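You operate a simulated robot arm through the tools that you are given. There is no shell and no other tool. Be economical: measure what you need, move in short steps, check, and stop when the job is done.

The job below is to be done with a simulated two-armed robot. You get a single attempt, and the scene is never put back.

JOB
Shut the white and grey angle valves and crate them.
Fine: hold each valve still while you turn its handle; stand both in the small grey crate. Set down upright: white angle valve, grey angle valve.
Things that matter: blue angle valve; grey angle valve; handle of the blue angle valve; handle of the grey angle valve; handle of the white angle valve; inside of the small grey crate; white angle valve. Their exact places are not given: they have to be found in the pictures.

The check looks at the end state, three seconds after you hand in, the way a careful person would. Anything else that was tipped, shoved, dropped, spilled or broken makes it a failure.

ROBOT AND FRAMES
Two 7-joint arms with four-finger grippers on one trunk, on a base that drives. Base frame: it is fixed to the floor where the robot stands at the start and does not move with it; the origin is under the middle of the robot, x ahead of it, y to its left, z up; the surface under the hand at the start is at about z = 0.85. Units: m, degrees, N and s.
The left shoulder is at the start at [0.04, 0.181, 1.179], the right one opposite. With the tool pointing down near the work surface each hand reaches from about 0.32 to 0.84 m from the robot's upright axis, wherever it stands, measured 20 degrees to its own side. Places, roughly: handle of the blue angle valve [0.7, 0.1, 1]; handle of the grey angle valve [0.5, 0.1, 1]; handle of the white angle valve [0.5, -0.1, 1]; inside of the small grey crate [0.5, -0.4, 0.9]. Payload 3.67 kg a hand.
Tool frame (each hand has its own): the origin (TCP) lies between the finger pads and is the grasp point; the fingertips stand 0.028 m ahead of it; z points along the fingers, y is the line along which they close. Largest opening 0.112 m; the body of the gripper starts 0.073 m behind the TCP.
Orientation is told as [roll, pitch, yaw] about the base's x, y, z axes, in that order, counted from this pose: with the fingers straight down and closing along the base's y, the tool's x points along the base's -x, its y along +y and its z along -z.

CONTROLS
- The arms move only by the tool servo_tool. It takes "left_plan", "right_plan" or both (then of equal length, played together; a hand with none holds still); each is a list of rows, each a list of 7 numbers: the shift along the tool's x, y, z in m, then the turn, a rotation vector about the tool's x, y, z in degrees, then the finger opening in m, from 0 to 0.112. In form: [[x, y, z, wx, wy, wz, grip], ...]. A call has 1 to 8 rows; each row shifts and turns the commanded pose from where the row before left it, along the tool's axes as they then stand. A row lasts 0.2 s, in which the tool goes at most 0.05 m and 8.6 degrees; a call with a longer step from one row to the next is refused whole, and so is a gripper value outside its range. A pose out of reach is approached as far as the arm can. The call stops where the force on the tool passes 40 N (or 10 N more than at its start, if that is more) or the arm is blocked; 0.2 s more then pass. Each finger halts on what it meets, pressing with about 43 N; the grip force reading is that of the motor and also rises with nothing between the fingers. The clock runs only during rows and for 0.2 s after the last one: add rows that do not move to give the fingers time. The reply holds the time, the measured pose of the TCP, the force on the tool along the base axes, the opening and the grip force, in the units named above and with some noise, with the torque about the TCP (base axes, N m) and any sound that the robot's microphone picked up, and new pictures: "show" is both (left out), scene, wrist or none (wrist: the cameras of the hands that moved).
- Cameras (640 x 400 px; columns grow to the right, rows downward): "scene" is now at [0.1205, -0.0259, 1.398]; the picture's right is [-0.18, -0.98, 0.00], its down [-0.57, 0.11, -0.81] and it looks along [0.80, -0.15, -0.58] (base axes); focal length 218 px, centre (320, 200). "left" rides on the left gripper at [0.06, 0.018, -0.104] in its tool frame; the picture's right is [-0.29, 0.96, 0.00], its down [-0.80, -0.24, -0.55] and it looks along [-0.53, -0.16, 0.83] (tool axes); focal length 234 px, centre (320, 200). "right" rides on the right gripper at [0.06, -0.018, -0.104] in its tool frame; the picture's right is [0.29, 0.96, 0.00], its down [-0.80, 0.24, -0.55] and it looks along [-0.53, 0.16, 0.83] (tool axes); focal length 234 px, centre (320, 200).
- lift_body(by): slides the trunk up (or, below 0, down) by that many m; the arms and the scene camera ride with it, the base frame stays. It gives what a move gives, with no picture.
- base_move(legs): drives the robot by 1 to 6 legs, each [ahead, left, turn to the left] in m, m and degrees, along the robot's own axes; the way and the turn of a leg run together, so that a leg with both is an arc; at most 1.5 m and 180 degrees a leg. The arms and the cameras ride along, it lands a little off, and it stops where it bumps. It gives what a move gives, and a new picture of the scene camera.
- turn_head(pan, tilt): turns the head with the scene camera to pan (to the left, within 86 degrees either way) and tilt (down, from -29 to 69), counted from straight ahead of the robot. It gives what a move gives, and a new picture of the scene camera.
- probe_pixels(camera, pixels): for up to 12 pixels [column, row] of the newest picture of that camera ("zoom" is the newest enlarged one), the place [x, y, z] in the base frame of the surface seen there, good to about 0.003 m, but the place of the scene camera against the robot may be out by one fixed shift of up to 0.025 m in any direction. The clock stands still meanwhile.
- zoom(camera, box): a new picture of the part [left, top, right, bottom] of that camera's present view, enlarged. The clock stands still meanwhile.
- hand_in(): hands the job in; it is judged then, once.

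Go step by step. Measure first, check grasps and placings, and put right what went wrong. The budget is 80 turns and 260 pictures, counting those below and the enlarged ones. Unless the task says otherwise, let go and move clear before handing in, and close with one line.

The tools are called after "Call:" as name(argument=value, ...) on one line, values as JSON. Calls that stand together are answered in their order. servo_tool: Moves the arms, as the interface text tells. Its arguments: {"type":"object","properties":{"left_plan":{"type":"array"},"right_plan":{"type":"array"},"show":{"type":"string","enum":["both","scene","wrist","none"]}},"required":[]} The other tools are called the same way: lift_body (by) slides the trunk up or down; base_move (legs) drives the base; turn_head (pan, tilt) turns the head that bears the scene camera; probe_pixels (camera, pixels) gives the place of the surface under pixels of a picture; zoom (camera, box) takes an enlarged picture of a part of a camera's view; hand_in () hands the job in.

At the start:

```text
time_s: 0.0
left_eef_pos: [0.5402, 0.1723, 1.3015]
left_orientation: [-0.1, 0.2, 0.0]
left_force: [-0.3, 0.3, -0.5]
left_torque: [0.0, -0.02, 0.01]
left_opening: 0.1119
left_grip_force: 0.0
right_eef_pos: [0.5363, -0.2603, 1.2452]
right_orientation: [0.0, 0.0, 0.0]
right_force: [-0.5, 0.6, -0.6]
right_torque: [-0.03, 0.02, -0.02]
right_opening: 0.112
right_grip_force: 0.1
trunk travel left (down, up): [-0.3, 0.214]
robot x, y, heading: [0.0011, -0.0026, 0.1]
head pan, tilt: [-10.5, 35.6]
```

scene: 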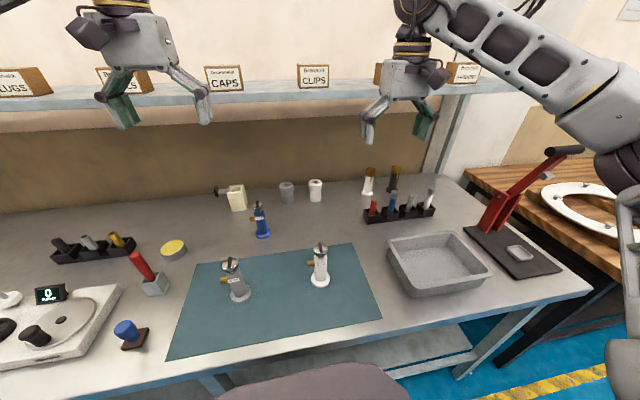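
right: 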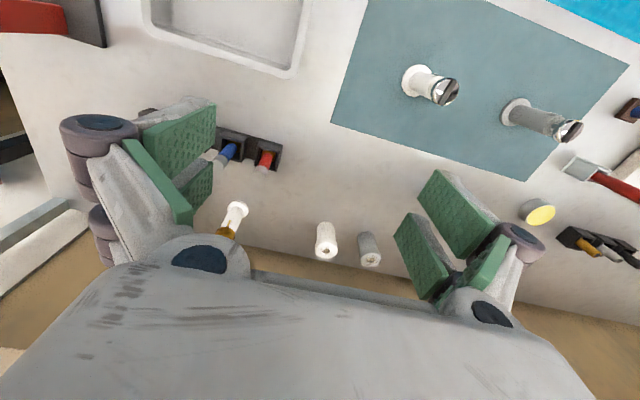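
left: 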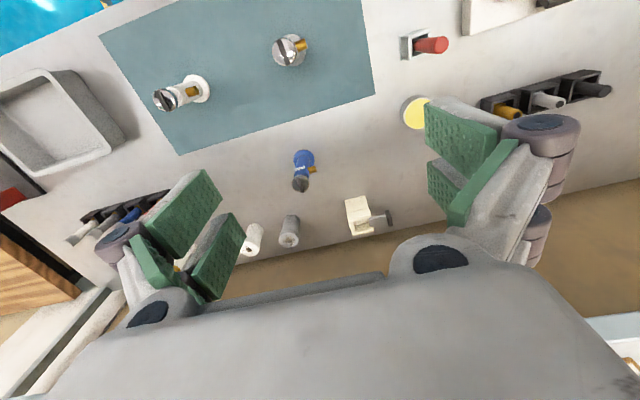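

The white valve is near (320,265), the grey one near (236,280), the blue one near (261,218), and the crate near (438,262). I'll zoom in on the valves and crate.

Call:
zoom(camera="scene", box=[200, 190, 360, 310])

Call:
zoom(camera="left", box=[130, 20, 330, 200])

Call:
probe_pixels(camera="scene", pixels=[[320, 246], [320, 265], [320, 281], [309, 263], [232, 262], [237, 280], [240, 298], [223, 265], [386, 240], [460, 235], [490, 273], [412, 294]])

Call:
probe_pixels(camera="left", pixels=[[163, 100], [183, 94], [193, 91], [203, 88], [291, 50], [301, 46], [280, 40], [303, 160], [300, 184], [312, 170], [60, 120], [220, 110]])

```text
3.33 times, centred on (280, 250) of scene
```

zoom: 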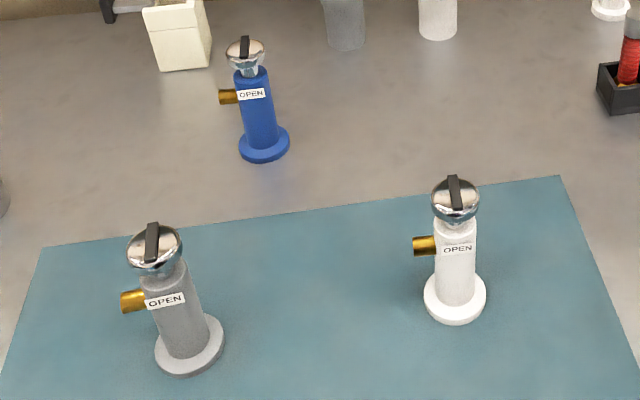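

```text
2.22 times, centred on (230, 110) of left
```

zoom: 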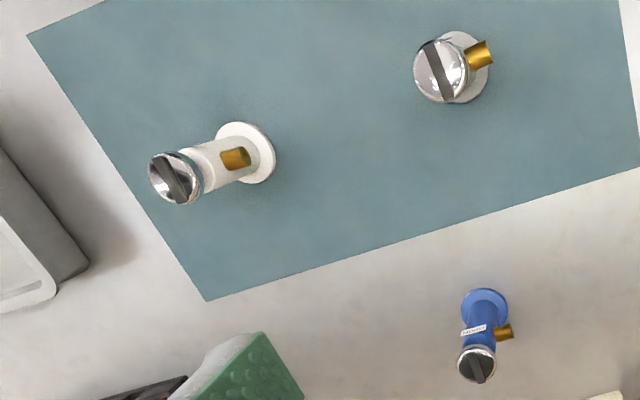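

```text
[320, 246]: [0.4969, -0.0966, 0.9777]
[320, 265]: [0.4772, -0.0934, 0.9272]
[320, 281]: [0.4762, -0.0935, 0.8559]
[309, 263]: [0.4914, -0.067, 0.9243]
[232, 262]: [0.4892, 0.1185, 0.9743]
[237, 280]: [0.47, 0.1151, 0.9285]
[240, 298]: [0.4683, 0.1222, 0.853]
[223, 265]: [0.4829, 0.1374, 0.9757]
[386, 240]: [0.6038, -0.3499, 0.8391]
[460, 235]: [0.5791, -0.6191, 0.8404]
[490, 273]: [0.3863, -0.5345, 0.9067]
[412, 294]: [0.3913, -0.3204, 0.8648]
```

```text
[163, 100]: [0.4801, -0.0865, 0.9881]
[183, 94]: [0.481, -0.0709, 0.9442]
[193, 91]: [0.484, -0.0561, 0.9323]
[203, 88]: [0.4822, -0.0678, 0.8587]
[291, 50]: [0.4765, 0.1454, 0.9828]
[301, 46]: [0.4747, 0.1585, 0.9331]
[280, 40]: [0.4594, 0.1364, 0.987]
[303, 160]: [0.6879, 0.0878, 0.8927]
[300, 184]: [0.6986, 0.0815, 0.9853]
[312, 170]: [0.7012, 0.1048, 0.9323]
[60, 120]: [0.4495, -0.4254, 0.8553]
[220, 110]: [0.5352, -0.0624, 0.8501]
```

Scene and wrist probes disagree by about 1.5 cm, so I'll rely on the wrist cameras. Next I'll look closer at the handles for closing marks.

Call:
zoom(camera="scene", box=[296, 234, 344, 264])

Call:
zoom(camera="scene", box=[210, 250, 258, 280])

Call:
zoom(camera="right", box=[390, 50, 600, 180])

```text
13.33 times, centred on (320, 249) of scene
```

zoom: 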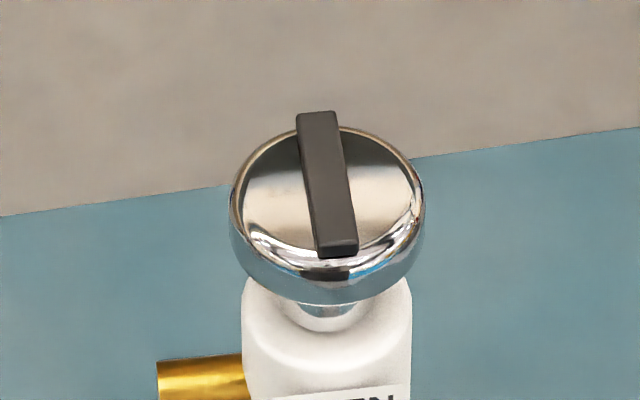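

```text
13.33 times, centred on (234, 265) of scene
```

zoom: 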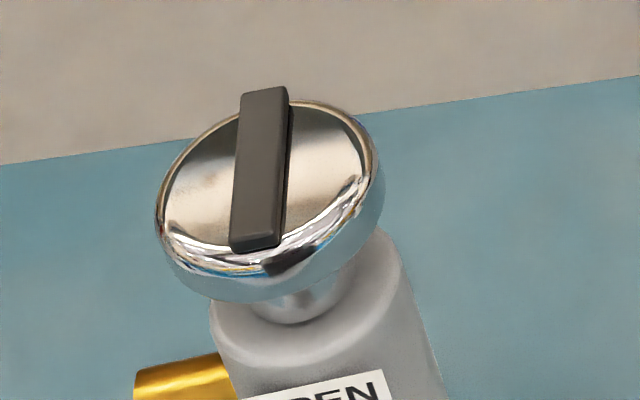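

```text
3.05 times, centred on (495, 115) of right
```

zoom: 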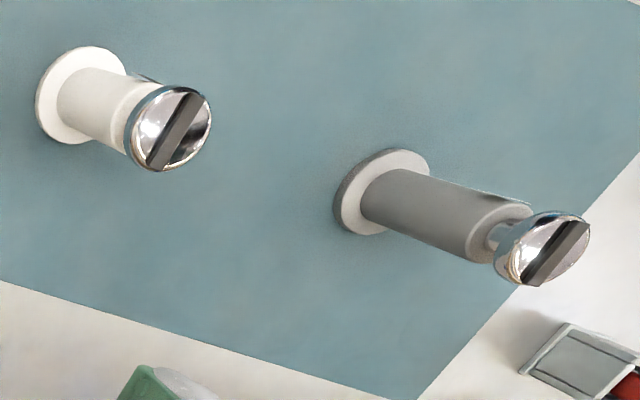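

The bar sits crosswise to the spout and the label reads OPEN, so I plan to hold the body with the left hand tilted from the front and turn the knob with the right hand from above. I'll back the base up a little first to give the tilted hand room.

Call:
base_move(legs=[[-0.12, 0, 0]])

```text
time_s: 1.3
left_eef_pos: [0.4206, 0.1722, 1.2994]
left_orientation: [-0.2, 0.1, 0.1]
left_force: [0.1, -0.1, -0.3]
left_torque: [0.02, 0.01, 0.03]
left_opening: 0.112
left_grip_force: 0.0
right_eef_pos: [0.4168, -0.2592, 1.2448]
right_orientation: [0.0, 0.1, 0.0]
right_force: [0.7, 0.3, 0.9]
right_torque: [0.02, 0.03, -0.02]
right_opening: 0.1122
right_grip_force: 0.0
trunk travel left (down, up): [-0.3, 0.214]
robot x, y, heading: [-0.1229, -0.0011, 0.2]
head pan, tilt: [-10.5, 35.6]
```

scene: 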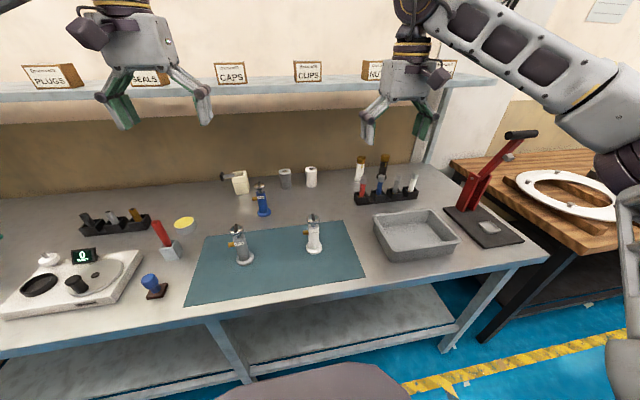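

The base backed up about 0.124 m cleanly. I'll yaw and tilt the left hand while lowering it a little.

Call:
servo_tool(left_plan=[[0.01, -0.03, 0.03, 0, 0, 6.67, 0.112], [0.01, -0.03, 0.03, 0, 0, 6.67, 0.112], [0.01, -0.03, 0.03, 0, 0, 6.67, 0.112], [0, 0, 0, 0, -8.5, 0, 0.112], [0, 0, 0, 0, -8.5, 0, 0.112], [0, 0, 0, 0, -8.5, 0, 0.112], [0, 0, 0, 0, -8.5, 0, 0.112], [0, 0, 0, 0, -8.5, 0, 0.112]], show="scene")

```text
time_s: 3.1
left_eef_pos: [0.3785, 0.0873, 1.2113]
left_orientation: [-0.2, -42.7, -19.8]
left_force: [-0.6, 0.5, -0.4]
left_torque: [-0.01, 0.01, 0.0]
left_opening: 0.1121
left_grip_force: 0.0
right_eef_pos: [0.4161, -0.2588, 1.2456]
right_orientation: [0.0, 0.0, 0.0]
right_force: [0.5, -0.6, 0.6]
right_torque: [0.02, 0.02, -0.03]
right_opening: 0.1121
right_grip_force: 0.0
trunk travel left (down, up): [-0.3, 0.214]
robot x, y, heading: [-0.1212, -0.0015, 0.1]
head pan, tilt: [-10.5, 35.6]
```

scene: 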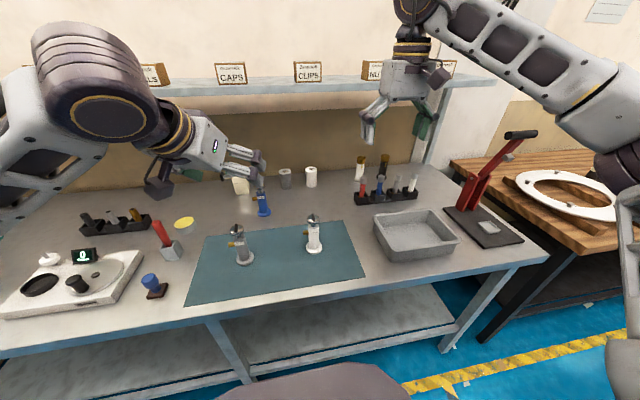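

The tilt works. Now I'll finish the pitch and come to a pre-grasp about 0.14 m short of the white valve's body.

Call:
servo_tool(left_plan=[[0, 0, 0, 0, -6.2, 0, 0.112], [0, 0, 0, 0, -6.2, 0, 0.112], [0.028, -0.0215, 0.0278, 0, 0, 0, 0.112], [0.028, -0.0215, 0.0278, 0, 0, 0, 0.112], [0.028, -0.0215, 0.0278, 0, 0, 0, 0.112], [0.028, -0.0215, 0.0278, 0, 0, 0, 0.09], [0.028, -0.0215, 0.0278, 0, 0, 0, 0.08], [0.028, -0.0215, 0.0278, 0, 0, 0, 0.08]])

```text
time_s: 4.9
left_eef_pos: [0.3705, -0.0461, 0.9783]
left_orientation: [-0.1, -54.9, -19.8]
left_force: [0.3, 0.4, -0.9]
left_torque: [-0.02, 0.02, 0.01]
left_opening: 0.0798
left_grip_force: 0.0
right_eef_pos: [0.4161, -0.2602, 1.2449]
right_orientation: [0.0, 0.1, 0.0]
right_force: [0.7, -0.4, -0.3]
right_torque: [0.02, 0.0, 0.04]
right_opening: 0.1118
right_grip_force: 0.0
trunk travel left (down, up): [-0.3, 0.214]
robot x, y, heading: [-0.1242, -0.0003, -0.1]
head pan, tilt: [-10.5, 35.6]
```

scene: 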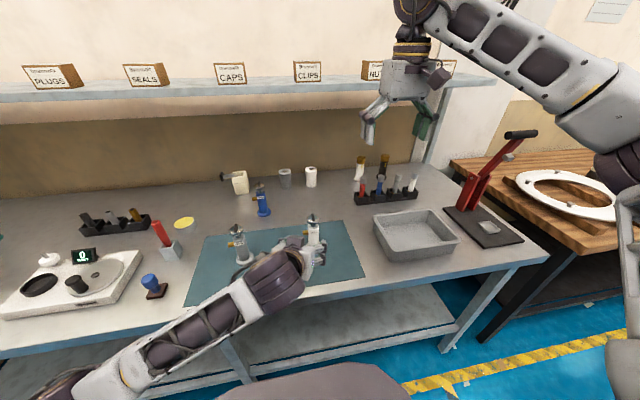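
left: 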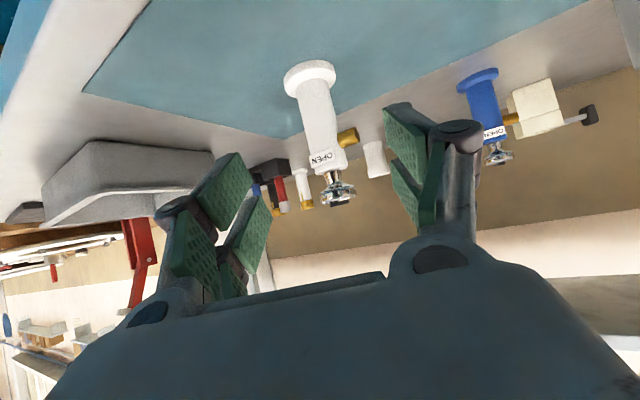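

The left camera sees the white valve centred between the fingers (310–340, 70–200). I'll probe its body.

Call:
probe_pixels(camera="left", pixels=[[304, 98], [318, 105], [331, 105], [312, 130], [325, 130], [338, 130], [350, 137], [310, 70], [336, 187], [320, 158], [312, 88], [325, 195]])

Call:
zoom(camera="left", box=[270, 50, 390, 220])

```text
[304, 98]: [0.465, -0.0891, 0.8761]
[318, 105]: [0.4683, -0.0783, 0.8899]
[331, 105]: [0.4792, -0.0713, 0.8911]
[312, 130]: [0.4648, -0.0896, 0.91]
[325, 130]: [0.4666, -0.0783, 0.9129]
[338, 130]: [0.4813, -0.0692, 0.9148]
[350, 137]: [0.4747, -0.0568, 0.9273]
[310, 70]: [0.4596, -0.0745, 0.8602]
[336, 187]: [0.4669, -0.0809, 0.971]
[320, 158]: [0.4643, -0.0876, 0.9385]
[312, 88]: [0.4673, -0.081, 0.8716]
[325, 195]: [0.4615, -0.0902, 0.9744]
```

```text
2.35 times, centred on (330, 135) of left
```

zoom: 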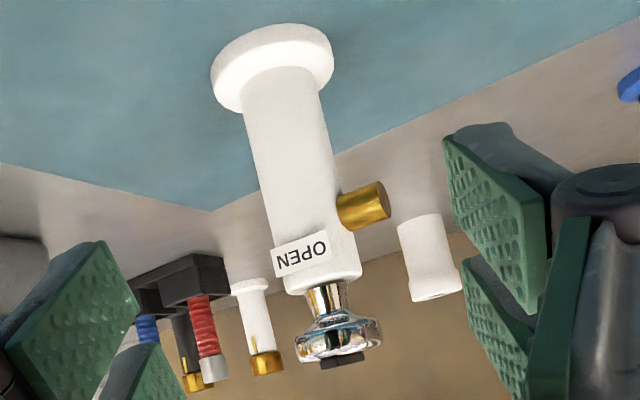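

Body axis is at about (0.482, −0.086) with radius 0.017, lined up with the tool. I'll advance 0.145 m along the tool.

Call:
servo_tool(left_plan=[[0, 0, 0.029, 0, 0, 0, 0.08], [0, 0, 0.029, 0, 0, 0, 0.08], [0, 0, 0.029, 0, 0, 0, 0.08], [0, 0, 0.029, 0, 0, 0, 0.08], [0, 0, 0.028, 0, 0, 0, 0.08]], show="wrist")

```text
time_s: 6.1
left_eef_pos: [0.4814, -0.0889, 0.8955]
left_orientation: [-0.2, -54.8, -19.8]
left_force: [-0.3, -0.6, 0.0]
left_torque: [-0.01, 0.0, -0.01]
left_opening: 0.0798
left_grip_force: 0.1
right_eef_pos: [0.4173, -0.2601, 1.2446]
right_orientation: [0.1, 0.1, 0.0]
right_force: [-0.5, 0.5, 0.0]
right_torque: [-0.01, 0.02, -0.01]
right_opening: 0.1122
right_grip_force: 0.1
trunk travel left (down, up): [-0.3, 0.214]
robot x, y, heading: [-0.1221, 0.001, 0.0]
head pan, tilt: [-10.5, 35.6]
```

left: 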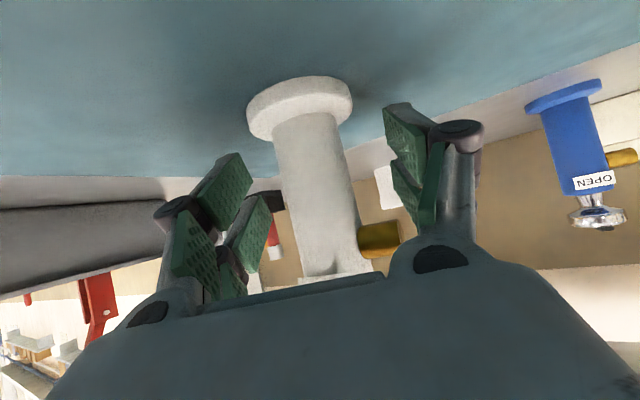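

The body (315, 170) is centred between the pads. I'll close the left fingers and at the same time bring the right hand toward a point above the white knob.

Call:
servo_tool(left_plan=[[0, 0, 0, 0, 0, 0, 0.06], [0, 0, 0, 0, 0, 0, 0.045], [0, 0, 0, 0, 0, 0, 0.03], [0, 0, 0, 0, 0, 0, 0.02], [0, 0, 0, 0, 0, 0, 0.02]], right_plan=[[-0.011, 0.034, 0.02, 0, 0, 0, 0.09], [-0.011, 0.034, 0.02, 0, 0, 0, 0.08], [-0.011, 0.034, 0.02, 0, 0, 0, 0.07], [-0.011, 0.034, 0.02, 0, 0, 0, 0.07], [-0.011, 0.034, 0.02, 0, 0, 0, 0.07]])

```text
time_s: 7.3
left_eef_pos: [0.4805, -0.0901, 0.8974]
left_orientation: [-0.2, -55.1, -19.8]
left_force: [-1.5, -0.4, 9.5]
left_torque: [-0.38, 0.24, -0.11]
left_opening: 0.0496
left_grip_force: 42.8
right_eef_pos: [0.4725, -0.0862, 1.1447]
right_orientation: [0.0, 0.0, 0.0]
right_force: [0.3, -0.1, 0.0]
right_torque: [-0.04, 0.01, 0.02]
right_opening: 0.0698
right_grip_force: 0.1
trunk travel left (down, up): [-0.3, 0.214]
robot x, y, heading: [-0.1195, -0.0005, -0.1]
head pan, tilt: [-10.5, 35.6]
```

scene: 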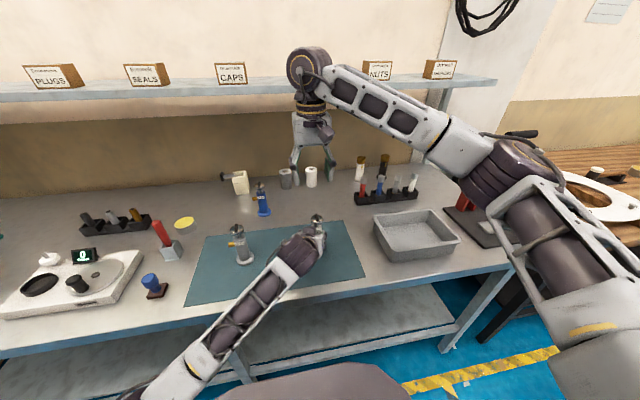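
right: 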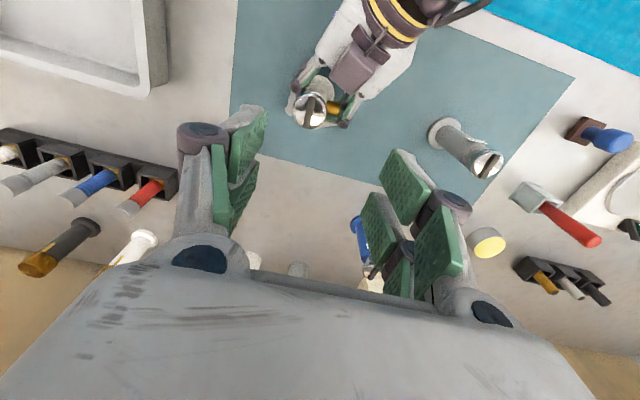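
left: 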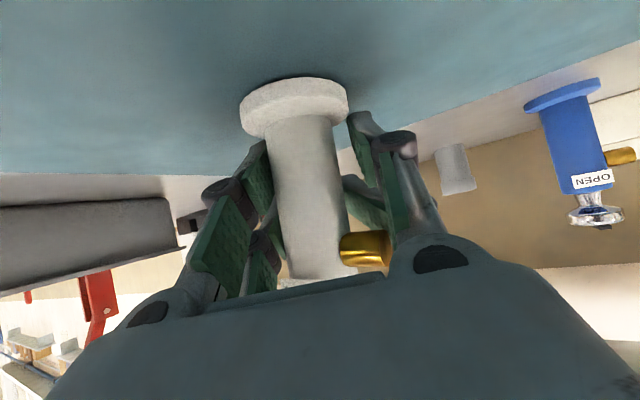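

The fingers stopped at 0.0496 m with 10 N upward: the right finger is jammed against the spout (375, 245), not the body. I'll open, retreat and re-approach lower with no yaw.

Call:
servo_tool(left_plan=[[0, 0, 0, 0, 0, 0, 0.08], [0, 0, 0, 0, 0, 0, 0.08], [0, 0, 0, 0, 0, 0, 0.08], [0, 0, -0.03, 0, 0, 0, 0.08], [0, 0, -0.03, 0, 0, 0, 0.08], [0, 0, -0.03, 0, 0, 0, 0.08]])

```text
time_s: 8.7
left_eef_pos: [0.4119, -0.0621, 0.9453]
left_orientation: [-0.1, -54.9, -19.8]
left_force: [-1.2, 0.1, 1.3]
left_torque: [-0.02, -0.03, 0.03]
left_opening: 0.08
left_grip_force: 0.1
right_eef_pos: [0.4727, -0.0863, 1.1459]
right_orientation: [0.1, 0.0, 0.0]
right_force: [0.4, -0.2, 0.4]
right_torque: [-0.03, -0.02, 0.0]
right_opening: 0.0701
right_grip_force: 0.0
trunk travel left (down, up): [-0.3, 0.214]
robot x, y, heading: [-0.1219, 0.0033, 0.0]
head pan, tilt: [-10.5, 35.6]
```

scene: 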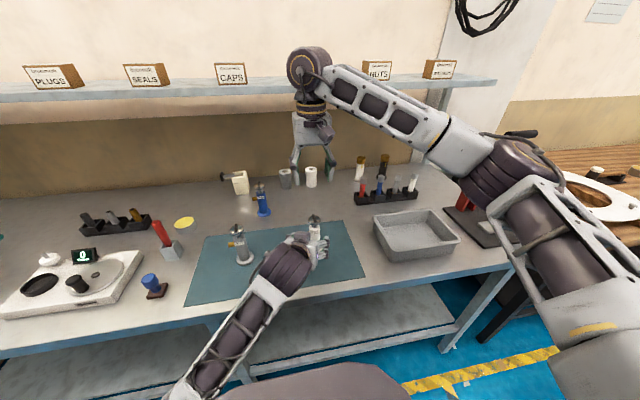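
left: 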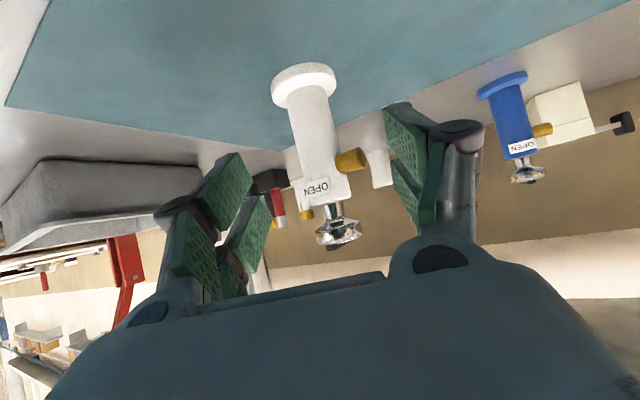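

The white valve still stands upright. I'll re-measure its body, spout and flange up close.

Call:
zoom(camera="left", box=[260, 50, 400, 260])

Call:
probe_pixels(camera="left", pixels=[[300, 115], [315, 113], [330, 110], [305, 150], [320, 150], [334, 140], [346, 155], [350, 168], [358, 160], [350, 150], [300, 97], [320, 226]])

Call:
probe_pixels(camera="right", pixels=[[311, 110], [302, 108], [320, 110], [311, 100], [312, 122], [334, 107], [308, 116]])

Call:
zoom(camera="right", box=[260, 60, 380, 140])

```text
1.90 times, centred on (330, 155) of left
```

zoom: 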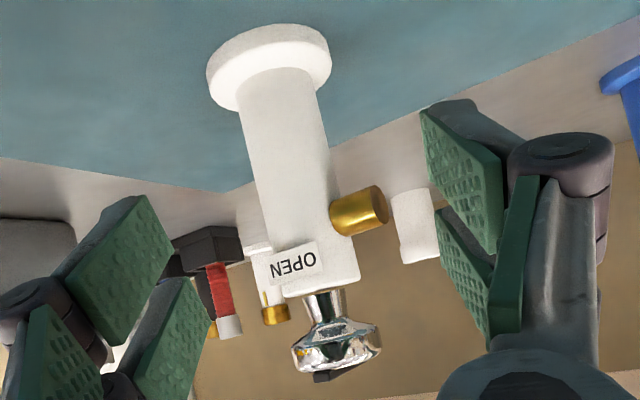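

```text
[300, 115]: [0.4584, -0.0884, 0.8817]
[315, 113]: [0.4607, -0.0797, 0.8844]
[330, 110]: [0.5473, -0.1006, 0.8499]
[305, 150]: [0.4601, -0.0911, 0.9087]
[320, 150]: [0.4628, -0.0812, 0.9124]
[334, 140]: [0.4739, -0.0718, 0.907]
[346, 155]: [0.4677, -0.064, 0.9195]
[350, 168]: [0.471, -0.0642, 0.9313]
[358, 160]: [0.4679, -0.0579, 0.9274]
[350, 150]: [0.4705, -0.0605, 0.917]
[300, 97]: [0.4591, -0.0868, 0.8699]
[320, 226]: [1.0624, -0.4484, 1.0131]
```

```text
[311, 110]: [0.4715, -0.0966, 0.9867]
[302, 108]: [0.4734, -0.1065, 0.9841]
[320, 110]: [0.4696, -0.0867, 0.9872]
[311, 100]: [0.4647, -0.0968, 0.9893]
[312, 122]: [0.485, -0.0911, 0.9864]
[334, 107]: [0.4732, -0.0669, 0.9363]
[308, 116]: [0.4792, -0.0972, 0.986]
```

```text
5.00 times, centred on (320, 100) of right
```

zoom: 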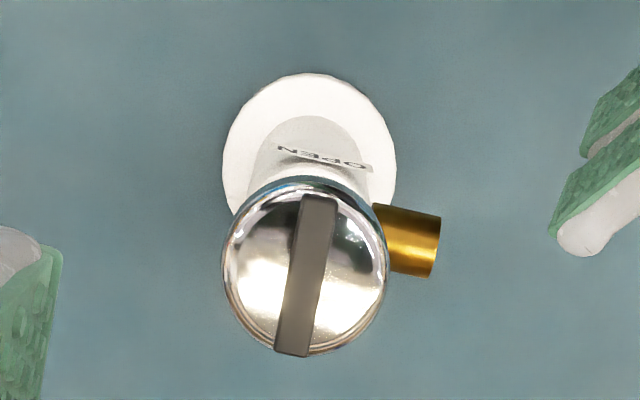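

The white axis is now at (0.475, −0.091), with the spout bottom at z≈0.916 and the flange top at about 0.862. I'll turn the left hand to yaw 0 and line up at about z=0.887 on the axis.

Call:
servo_tool(left_plan=[[0, 0, -0.01, -5.46, 0, -3.83, 0.07], [0, 0, 0, -5.46, 0, -3.83, 0.07], [0, 0, 0, -5.46, 0, -3.83, 0.07], [0.011, -0.029, -0.006, 0, 0, 0, 0.07], [0, 0, 0, 0, 0, 0, 0.07]], show="wrist")

```text
time_s: 10.1
left_eef_pos: [0.4135, -0.0503, 0.9395]
left_orientation: [9.6, -57.1, -5.8]
left_force: [-0.7, -0.2, 0.4]
left_torque: [0.03, -0.03, 0.0]
left_opening: 0.07
left_grip_force: 0.1
right_eef_pos: [0.4728, -0.0874, 1.1473]
right_orientation: [0.0, 0.0, 0.0]
right_force: [0.0, -0.8, -0.2]
right_torque: [-0.02, 0.0, 0.01]
right_opening: 0.0701
right_grip_force: 0.0
trunk travel left (down, up): [-0.3, 0.214]
robot x, y, heading: [-0.1227, 0.0012, 0.1]
head pan, tilt: [-10.5, 35.6]
stopped in row 5 (left hand): the arm was blocked; the commanded pose is now the measured one
```

left: 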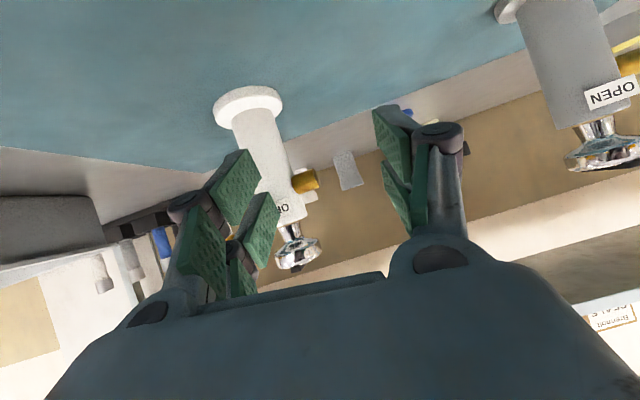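

The left arm was blocked while turning (an arm limit), leaving an odd tilt; nothing touched the valve. I'll raise the left hand clear and then shift the base to the right so the white valve lies in front of the left shoulder.

Call:
servo_tool(left_plan=[[-0.03, 0, -0.03, 0, 0, 0, 0.07], [-0.03, 0, -0.03, 0, 0, 0, 0.07], [-0.03, 0, -0.03, 0, 0, 0, 0.07], [-0.02, 0, -0.02, 0, 0, 0, 0.07]], show="none")

Call:
base_move(legs=[[-0.04, -0.22, 0]])

```text
time_s: 10.7
left_eef_pos: [0.4073, 0.0014, 0.9634]
left_orientation: [28.1, -54.4, -18.2]
left_force: [0.9, 0.5, 0.6]
left_torque: [0.0, 0.0, 0.0]
left_opening: 0.0701
left_grip_force: 0.0
right_eef_pos: [0.4723, -0.0858, 1.1448]
right_orientation: [0.0, 0.0, 0.1]
right_force: [-0.2, 0.1, 0.0]
right_torque: [0.03, 0.0, -0.02]
right_opening: 0.0698
right_grip_force: 0.1
trunk travel left (down, up): [-0.3, 0.214]
robot x, y, heading: [-0.1207, 0.0013, 0.3]
head pan, tilt: [-10.5, 35.6]
stopped in row 3 (left hand): the arm was blocked; the commanded pose is now the measured one
```

```text
time_s: 12.4
left_eef_pos: [0.3681, -0.2206, 0.9625]
left_orientation: [28.2, -54.3, -18.4]
left_force: [-1.1, -1.0, -0.1]
left_torque: [-0.01, 0.02, 0.03]
left_opening: 0.0699
left_grip_force: 0.0
right_eef_pos: [0.4329, -0.3092, 1.1456]
right_orientation: [0.0, 0.0, -0.1]
right_force: [0.3, 0.2, -0.2]
right_torque: [0.0, -0.01, 0.03]
right_opening: 0.07
right_grip_force: 0.0
trunk travel left (down, up): [-0.3, 0.214]
robot x, y, heading: [-0.1604, -0.2205, 0.2]
head pan, tilt: [-10.5, 35.6]
```

scene: 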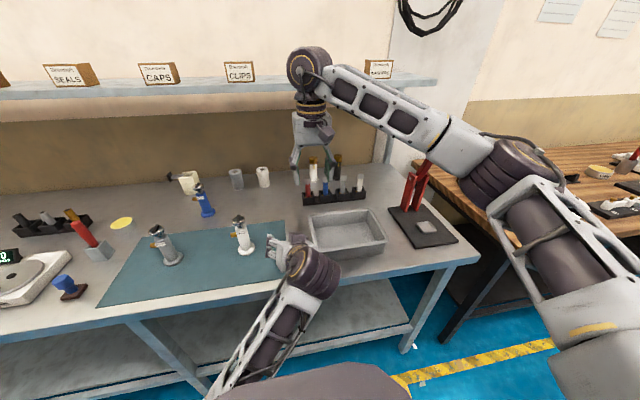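

The valves are all still upright, and the left hand has drifted to an odd roll. I'll lift it straight up, then move it left to free it from the limit.

Call:
servo_tool(left_plan=[[-0.032, 0.011, -0.021, 0, 0, 0, 0.07], [-0.032, 0.011, -0.021, 0, 0, 0, 0.07], [-0.032, 0.011, -0.021, 0, 0, 0, 0.07], [0.008, 0.042, 0.0096, 0, 0, 0, 0.07], [0.008, 0.042, 0.0096, 0, 0, 0, 0.07], [0.008, 0.042, 0.0096, 0, 0, 0, 0.07], [0.008, 0.042, 0.0096, 0, 0, 0, 0.07]], show="scene")

```text
time_s: 13.2
left_eef_pos: [0.3744, -0.1689, 1.0099]
left_orientation: [42.4, -49.9, -26.4]
left_force: [0.2, -0.3, 0.5]
left_torque: [0.0, 0.02, 0.01]
left_opening: 0.0699
left_grip_force: 0.1
right_eef_pos: [0.4336, -0.3087, 1.1464]
right_orientation: [0.1, 0.1, 0.1]
right_force: [0.8, -0.8, 0.0]
right_torque: [0.05, 0.02, 0.03]
right_opening: 0.07
right_grip_force: 0.1
trunk travel left (down, up): [-0.3, 0.214]
robot x, y, heading: [-0.1654, -0.2206, 0.1]
head pan, tilt: [-10.5, 35.6]
stopped in row 3 (left hand): the arm was blocked; the commanded pose is now the measured one
```

scene: 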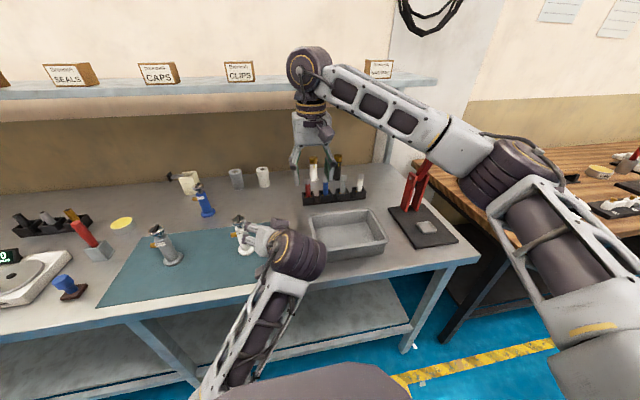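

The hand freed by drifting up and left but is still against the limit. I'll go on upward and left, then forward, away from the torso.

Call:
servo_tool(left_plan=[[-0.016, 0.026, -0.007, 0, 0, 0, 0.07], [-0.016, 0.026, -0.007, 0, 0, 0, 0.07], [-0.016, 0.026, -0.007, 0, 0, 0, 0.07], [-0.017, 0.029, 0.011, 0, 0, 0, 0.07], [-0.017, 0.029, 0.011, 0, 0, 0, 0.07], [-0.017, 0.029, 0.011, 0, 0, 0, 0.07], [-0.017, 0.029, 0.011, 0, 0, 0, 0.07]], show="scene")

```text
time_s: 14.8
left_eef_pos: [0.4325, -0.0214, 1.1715]
left_orientation: [42.0, -49.8, -26.3]
left_force: [0.1, -0.1, -0.8]
left_torque: [-0.02, 0.05, 0.0]
left_opening: 0.0699
left_grip_force: 0.2
right_eef_pos: [0.4337, -0.3086, 1.1452]
right_orientation: [0.0, 0.0, 0.0]
right_force: [0.0, 0.3, 0.0]
right_torque: [-0.02, 0.0, -0.01]
right_opening: 0.07
right_grip_force: 0.1
trunk travel left (down, up): [-0.3, 0.214]
robot x, y, heading: [-0.161, -0.2186, 0.1]
head pan, tilt: [-10.5, 35.6]
```

scene: 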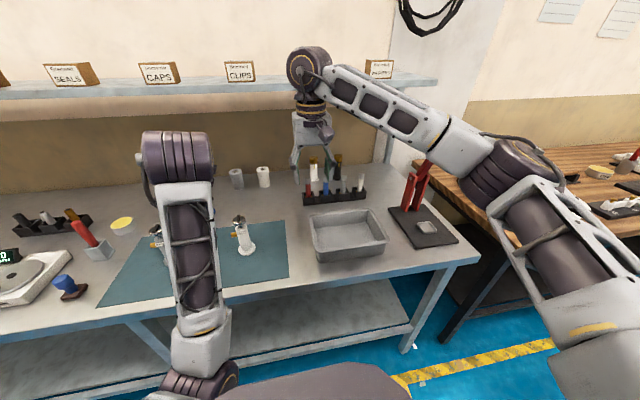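

The left hand moves freely again. I'll unroll it about the tool x axis and look.

Call:
servo_tool(left_plan=[[0, 0, 0, 8.4, 0, 0, 0.07], [0, 0, 0, 8.4, 0, 0, 0.07], [0, 0, 0, 8.4, 0, 0, 0.07], [0, 0, 0, 8.4, 0, 0, 0.07], [0, 0, 0, 8.4, 0, 0, 0.07]], show="none")

```text
time_s: 16.0
left_eef_pos: [0.4356, -0.0396, 1.1747]
left_orientation: [-1.4, -51.7, -25.7]
left_force: [-1.1, -1.9, -0.1]
left_torque: [0.14, -0.06, 0.12]
left_opening: 0.0699
left_grip_force: 0.1
left hand out of reach, approached as far as the arm can: row 5
right_eef_pos: [0.4323, -0.31, 1.1455]
right_orientation: [0.2, -0.1, 0.0]
right_force: [-0.3, 0.0, 0.3]
right_torque: [0.07, -0.05, -0.03]
right_opening: 0.0703
right_grip_force: 0.0
trunk travel left (down, up): [-0.3, 0.214]
robot x, y, heading: [-0.1597, -0.2226, -0.0]
head pan, tilt: [-10.5, 35.6]
```

The arm is at the limit of its current posture. I'll return it to tool-down at a higher place to reset the posture.

Call:
servo_tool(left_plan=[[-0.02, 0.0, -0.015, 0, 8.4, 0, 0.07], [-0.015, 0.01, -0.02, 0, 8.4, 0, 0.07], [-0.01, 0.01, -0.02, 0, 8.4, 0, 0.07], [0, 0.01, -0.02, 0, 8.4, 0, 0.07], [0, 0.01, -0.02, 0, 8.4, 0, 0.07], [0, 0, 0, 0, 8.4, 0, 0.07], [0, 0, 0, 0, 0, -8, 0.07], [0, 0, 0, 0, 0, -8, 0.07]], show="scene")

```text
time_s: 17.8
left_eef_pos: [0.4371, 0.0233, 1.2783]
left_orientation: [0.2, 0.6, -10.0]
left_force: [0.6, -0.2, -0.2]
left_torque: [0.0, 0.04, -0.02]
left_opening: 0.07
left_grip_force: 0.2
right_eef_pos: [0.434, -0.3091, 1.1447]
right_orientation: [-0.1, 0.1, -0.1]
right_force: [-0.3, 0.1, 0.7]
right_torque: [-0.01, 0.05, -0.03]
right_opening: 0.07
right_grip_force: 0.0
trunk travel left (down, up): [-0.3, 0.214]
robot x, y, heading: [-0.1603, -0.2215, 0.1]
head pan, tilt: [-10.5, 35.6]
```

scene: 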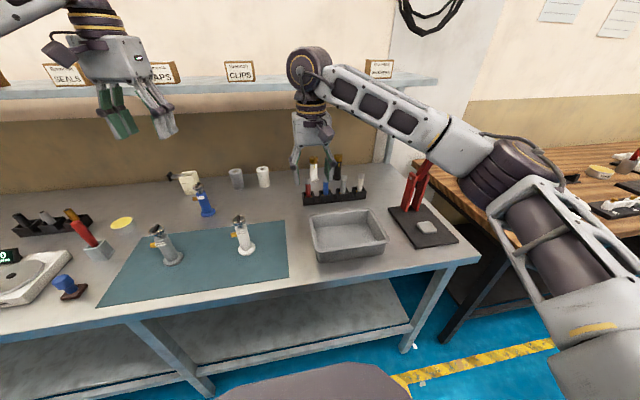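

Posture is reset with the hand pointing down at yaw −10. I'll tilt it again, now with the white valve well in front of the left shoulder.

Call:
servo_tool(left_plan=[[0.005, -0.01, 0.01, 0, -7.9, 0, 0.07], [0.005, -0.01, 0.01, 0, -7.9, 0, 0.07], [0.01, -0.01, 0.01, 0, -7.9, 0, 0.07], [0.01, -0.01, 0.01, 0, -7.9, 0, 0.07], [0.02, -0.01, 0.0, 0, -7.9, 0, 0.07], [0.02, -0.01, 0, 0, -7.9, 0, 0.07], [0.02, -0.01, 0, 0, -7.9, 0, 0.07]], show="scene")

```text
time_s: 19.4
left_eef_pos: [0.3561, -0.0334, 1.1962]
left_orientation: [0.3, -55.0, -10.5]
left_force: [-0.2, -0.1, -0.9]
left_torque: [0.0, -0.01, 0.0]
left_opening: 0.0704
left_grip_force: 0.0
right_eef_pos: [0.4334, -0.3084, 1.1458]
right_orientation: [-0.1, 0.0, 0.0]
right_force: [-0.3, 0.3, -0.2]
right_torque: [-0.01, -0.05, 0.02]
right_opening: 0.0703
right_grip_force: 0.2
trunk travel left (down, up): [-0.3, 0.214]
robot x, y, heading: [-0.1603, -0.2213, 0.2]
head pan, tilt: [-10.5, 35.6]
```

scene: 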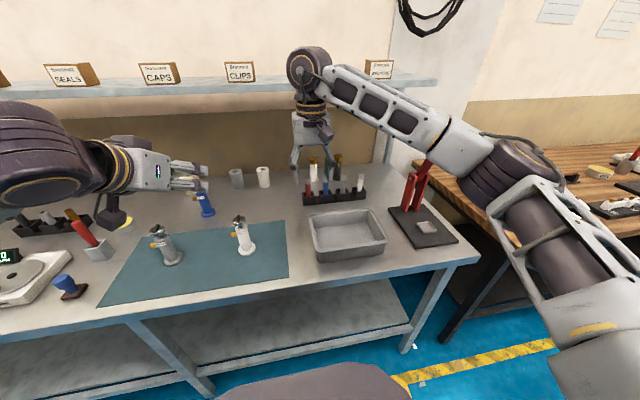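

Good posture. I'll move to a pre-grasp 0.09 m short of the white body.

Call:
servo_tool(left_plan=[[0.03, -0.006, 0.0302, 0, 0, 0, 0.07], [0.03, -0.006, 0.0302, 0, 0, 0, 0.07], [0.03, -0.006, 0.0302, 0, 0, 0, 0.07], [0.03, -0.006, 0.0302, 0, 0, 0, 0.07], [0.03, -0.006, 0.0302, 0, 0, 0, 0.07], [0.03, -0.006, 0.0302, 0, 0, 0, 0.07]], show="wrist")

```text
time_s: 20.8
left_eef_pos: [0.3944, -0.0738, 0.9443]
left_orientation: [0.4, -54.9, -10.6]
left_force: [-0.9, 1.2, 0.5]
left_torque: [-0.02, -0.02, 0.02]
left_opening: 0.07
left_grip_force: 0.0
right_eef_pos: [0.4333, -0.3087, 1.1447]
right_orientation: [0.0, 0.0, 0.0]
right_force: [-0.7, 0.4, 0.2]
right_torque: [0.01, 0.01, 0.02]
right_opening: 0.0701
right_grip_force: 0.0
trunk travel left (down, up): [-0.3, 0.214]
robot x, y, heading: [-0.1595, -0.2188, 0.0]
head pan, tilt: [-10.5, 35.6]
```

left: 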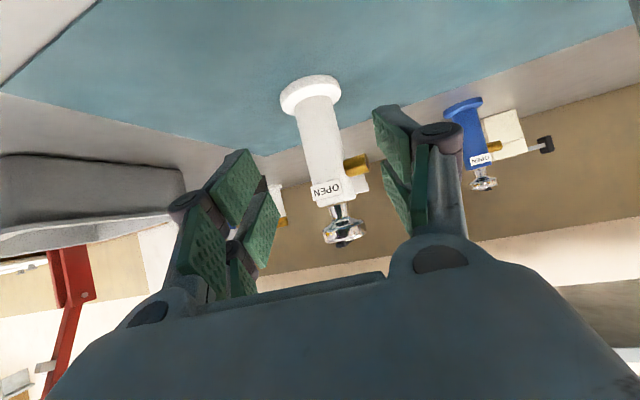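

The body (320, 140) is centred between the fingers, with nothing blocking. I'll advance 0.09 m.

Call:
servo_tool(left_plan=[[0, 0, 0.03, 0, 0, 0, 0.07], [0, 0, 0.03, 0, 0, 0, 0.07], [0, 0, 0.03, 0, 0, 0, 0.07]], show="wrist")

```text
time_s: 21.6
left_eef_pos: [0.4695, -0.0876, 0.8917]
left_orientation: [0.4, -54.8, -10.6]
left_force: [1.0, -0.4, 0.1]
left_torque: [-0.02, 0.03, 0.0]
left_opening: 0.0698
left_grip_force: 0.1
right_eef_pos: [0.4339, -0.3082, 1.1449]
right_orientation: [0.0, 0.0, 0.0]
right_force: [-0.2, -0.5, -1.0]
right_torque: [0.0, -0.02, -0.02]
right_opening: 0.07
right_grip_force: 0.2
trunk travel left (down, up): [-0.3, 0.214]
robot x, y, heading: [-0.1607, -0.2233, -0.2]
head pan, tilt: [-10.5, 35.6]
```

left: 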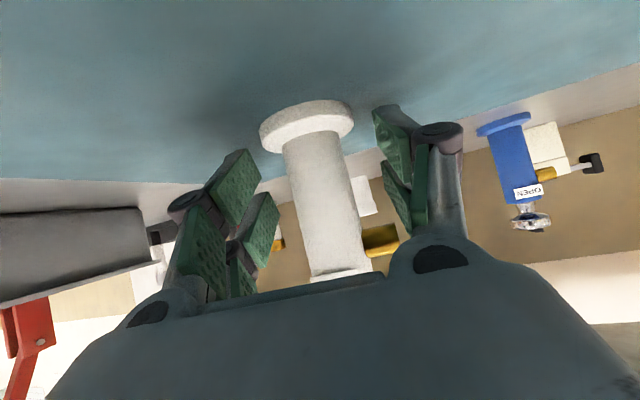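

The spout (380, 238) looks clear of the fingertip pads. I'll close in stages and check the reading.

Call:
servo_tool(left_plan=[[0, 0, 0, 0, 0, 0, 0.055], [0, 0, 0, 0, 0, 0, 0.045], [0, 0, 0, 0, 0, 0, 0.036], [0, 0, 0, 0, 0, 0, 0.036]], show="wrist")

```text
time_s: 22.6
left_eef_pos: [0.4672, -0.0905, 0.8918]
left_orientation: [0.4, -54.9, -10.6]
left_force: [-1.3, 0.3, 3.7]
left_torque: [-0.17, 0.03, -0.03]
left_opening: 0.0492
left_grip_force: 43.1
right_eef_pos: [0.4326, -0.3081, 1.1471]
right_orientation: [-0.1, 0.0, 0.0]
right_force: [-0.8, -0.3, -0.7]
right_torque: [0.0, -0.03, 0.01]
right_opening: 0.07
right_grip_force: 0.0
trunk travel left (down, up): [-0.3, 0.214]
robot x, y, heading: [-0.1556, -0.2187, -0.1]
head pan, tilt: [-10.5, 35.6]
```

left: 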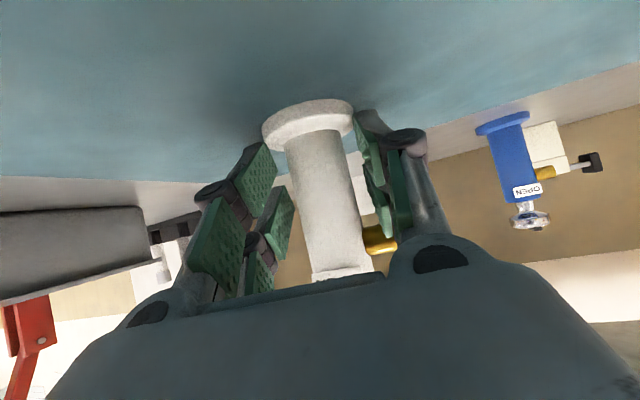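

It stopped at 0.0492 again, which matches the flange diameter: the tips at (265, 165) and (360, 130) are against the flange, not the spout. I'll open, retreat 15 mm, rise 5 mm and close on the body above the flange.

Call:
servo_tool(left_plan=[[0, 0, 0, 0, 0, 0, 0.07], [0, 0, 0, 0, 0, 0, 0.07], [-0.0045, 0.003, -0.0145, 0, 0, 0, 0.07], [0, 0, 0, 0, 0, 0, 0.055], [0, 0, 0, 0, 0, 0, 0.045], [0, 0, 0, 0, 0, 0, 0.03], [0, 0, 0, 0, 0, 0, 0.03]], show="wrist")

```text
time_s: 24.2
left_eef_pos: [0.4606, -0.0835, 0.9034]
left_orientation: [0.5, -54.8, -10.5]
left_force: [-1.1, 0.4, -0.9]
left_torque: [-0.02, 0.03, -0.01]
left_opening: 0.0332
left_grip_force: 43.1
right_eef_pos: [0.4325, -0.3087, 1.1466]
right_orientation: [0.0, 0.1, -0.1]
right_force: [-0.6, 1.1, -0.6]
right_torque: [0.0, 0.02, 0.01]
right_opening: 0.0699
right_grip_force: 0.1
trunk travel left (down, up): [-0.3, 0.214]
robot x, y, heading: [-0.1619, -0.223, 0.1]
head pan, tilt: [-10.5, 35.6]
```

left: 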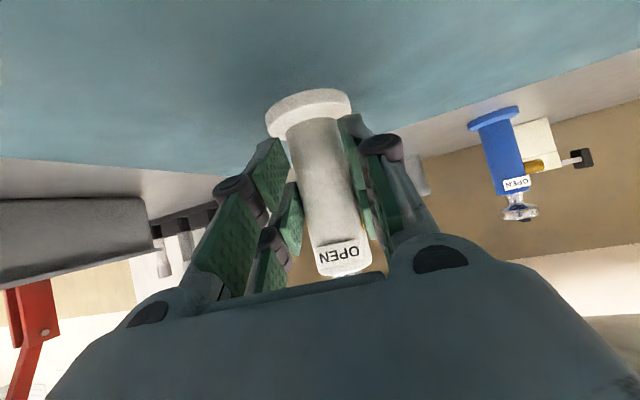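

Opening 0.0332 m at 43 N with no side force: the white body is held. I'll bring the right hand above the white knob.

Call:
servo_tool(right_plan=[[-0.0072, 0.0371, 0.0067, 0, 0, 0, 0.07], [-0.0072, 0.0371, 0.0067, 0, 0, 0, 0.07], [-0.0072, 0.0371, 0.0067, 0, 0, 0, 0.07], [-0.0072, 0.0371, 0.0067, 0, 0, 0, 0.07], [-0.0072, 0.0371, 0.0067, 0, 0, 0, 0.07], [-0.0072, 0.0371, 0.0067, 0, 0, 0, 0.07]])

```text
time_s: 25.6
left_eef_pos: [0.46, -0.0827, 0.9045]
left_orientation: [0.3, -55.0, -10.5]
left_force: [0.1, 0.7, -0.4]
left_torque: [0.05, 0.03, 0.03]
left_opening: 0.0334
left_grip_force: 43.6
right_eef_pos: [0.476, -0.0838, 1.1067]
right_orientation: [-0.1, 0.1, -0.1]
right_force: [0.2, 0.8, -0.3]
right_torque: [-0.01, -0.01, 0.01]
right_opening: 0.0703
right_grip_force: 0.0
trunk travel left (down, up): [-0.3, 0.214]
robot x, y, heading: [-0.1588, -0.2227, -0.2]
head pan, tilt: [-10.5, 35.6]
```

scene: 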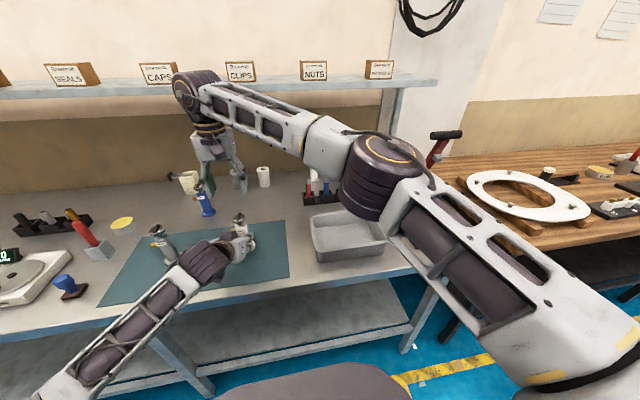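
right: 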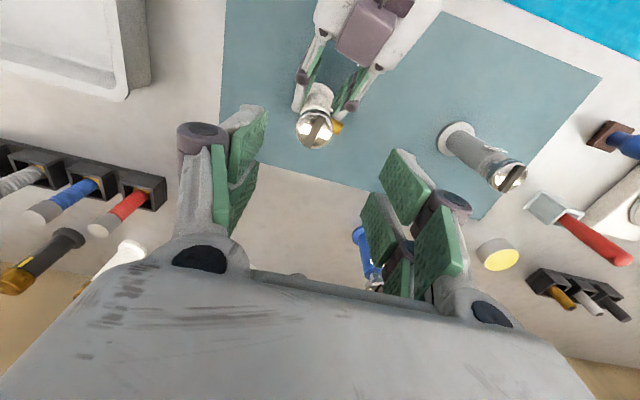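

The knob is visible at (316, 130) in the right camera. I'll probe it.

Call:
probe_pixels(camera="right", pixels=[[316, 130], [302, 130], [327, 130], [316, 116], [317, 142], [310, 125]])

Call:
zoom(camera="right", box=[270, 80, 370, 160])

```text
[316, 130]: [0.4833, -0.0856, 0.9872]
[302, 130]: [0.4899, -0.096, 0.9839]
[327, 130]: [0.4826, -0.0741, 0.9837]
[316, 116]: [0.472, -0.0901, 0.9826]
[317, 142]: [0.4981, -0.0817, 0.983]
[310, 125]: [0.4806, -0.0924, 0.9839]
```

```text
5.00 times, centred on (320, 120) of right
```

zoom: 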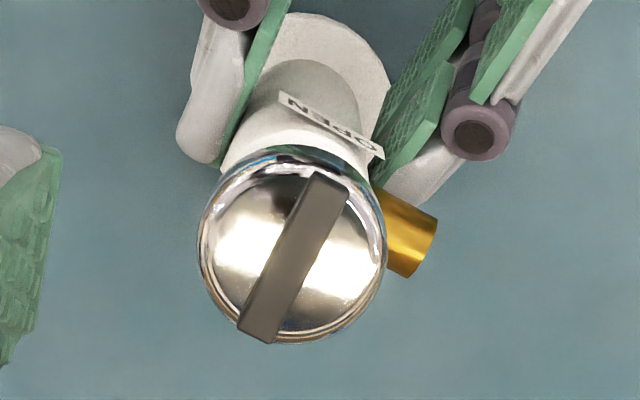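

The knob centre is at (0.485, −0.087), top z≈0.984, diameter about 0.04. I'll lower the right hand over it.

Call:
servo_tool(right_plan=[[-0.009, -0.003, 0.03, 0, 0, 0, 0.07], [0, 0, 0.03, 0, 0, 0, 0.07], [0, 0, 0.03, 0, 0, 0, 0.07], [0, 0, 0.031, 0, 0, 0, 0.07]])

```text
time_s: 26.6
left_eef_pos: [0.4607, -0.085, 0.9044]
left_orientation: [0.4, -54.7, -10.6]
left_force: [1.3, 0.3, 0.8]
left_torque: [-0.04, 0.01, 0.02]
left_opening: 0.0334
left_grip_force: 42.9
right_eef_pos: [0.4862, -0.0896, 0.9833]
right_orientation: [0.0, 0.0, 0.1]
right_force: [0.8, 0.3, -0.4]
right_torque: [0.01, 0.05, -0.01]
right_opening: 0.0697
right_grip_force: 0.0
trunk travel left (down, up): [-0.3, 0.214]
robot x, y, heading: [-0.1598, -0.2162, -0.1]
head pan, tilt: [-10.5, 35.6]
```

scene: 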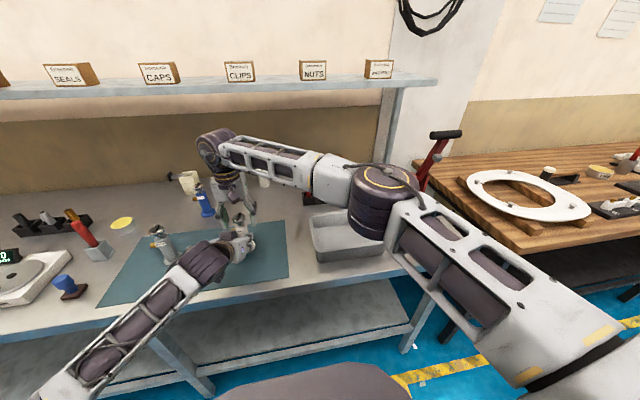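
right: 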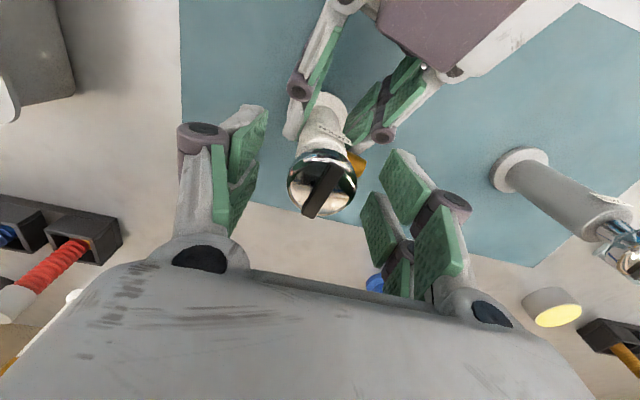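

The knob (322, 185) is centred between the right fingers. I'll close them on it.

Call:
servo_tool(right_plan=[[0, 0, 0, 0, 0, 0, 0.055], [0, 0, 0, 0, 0, 0, 0.042], [0, 0, 0, 0, 0, 0, 0.03], [0, 0, 0, 0, 0, 0, 0.03]], show="wrist")

```text
time_s: 27.6
left_eef_pos: [0.461, -0.0847, 0.9036]
left_orientation: [0.4, -54.8, -10.6]
left_force: [-0.7, -5.1, 0.1]
left_torque: [0.14, 0.02, -0.09]
left_opening: 0.0333
left_grip_force: 43.3
right_eef_pos: [0.4845, -0.0887, 0.9853]
right_orientation: [0.1, 0.0, 0.0]
right_force: [1.6, 4.1, -0.2]
right_torque: [0.21, -0.07, -0.02]
right_opening: 0.0341
right_grip_force: 42.8
trunk travel left (down, up): [-0.3, 0.214]
robot x, y, heading: [-0.1573, -0.2194, 0.0]
head pan, tilt: [-10.5, 35.6]
```

right: 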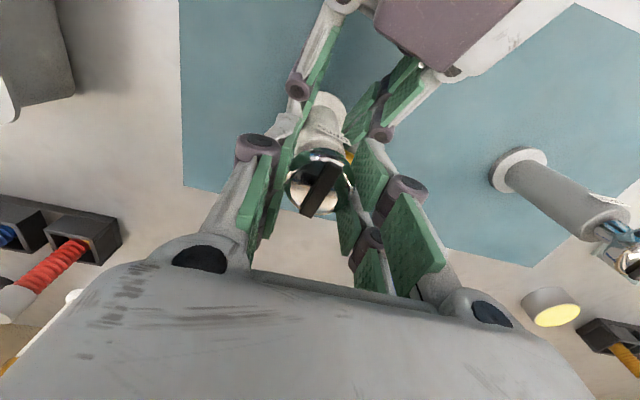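

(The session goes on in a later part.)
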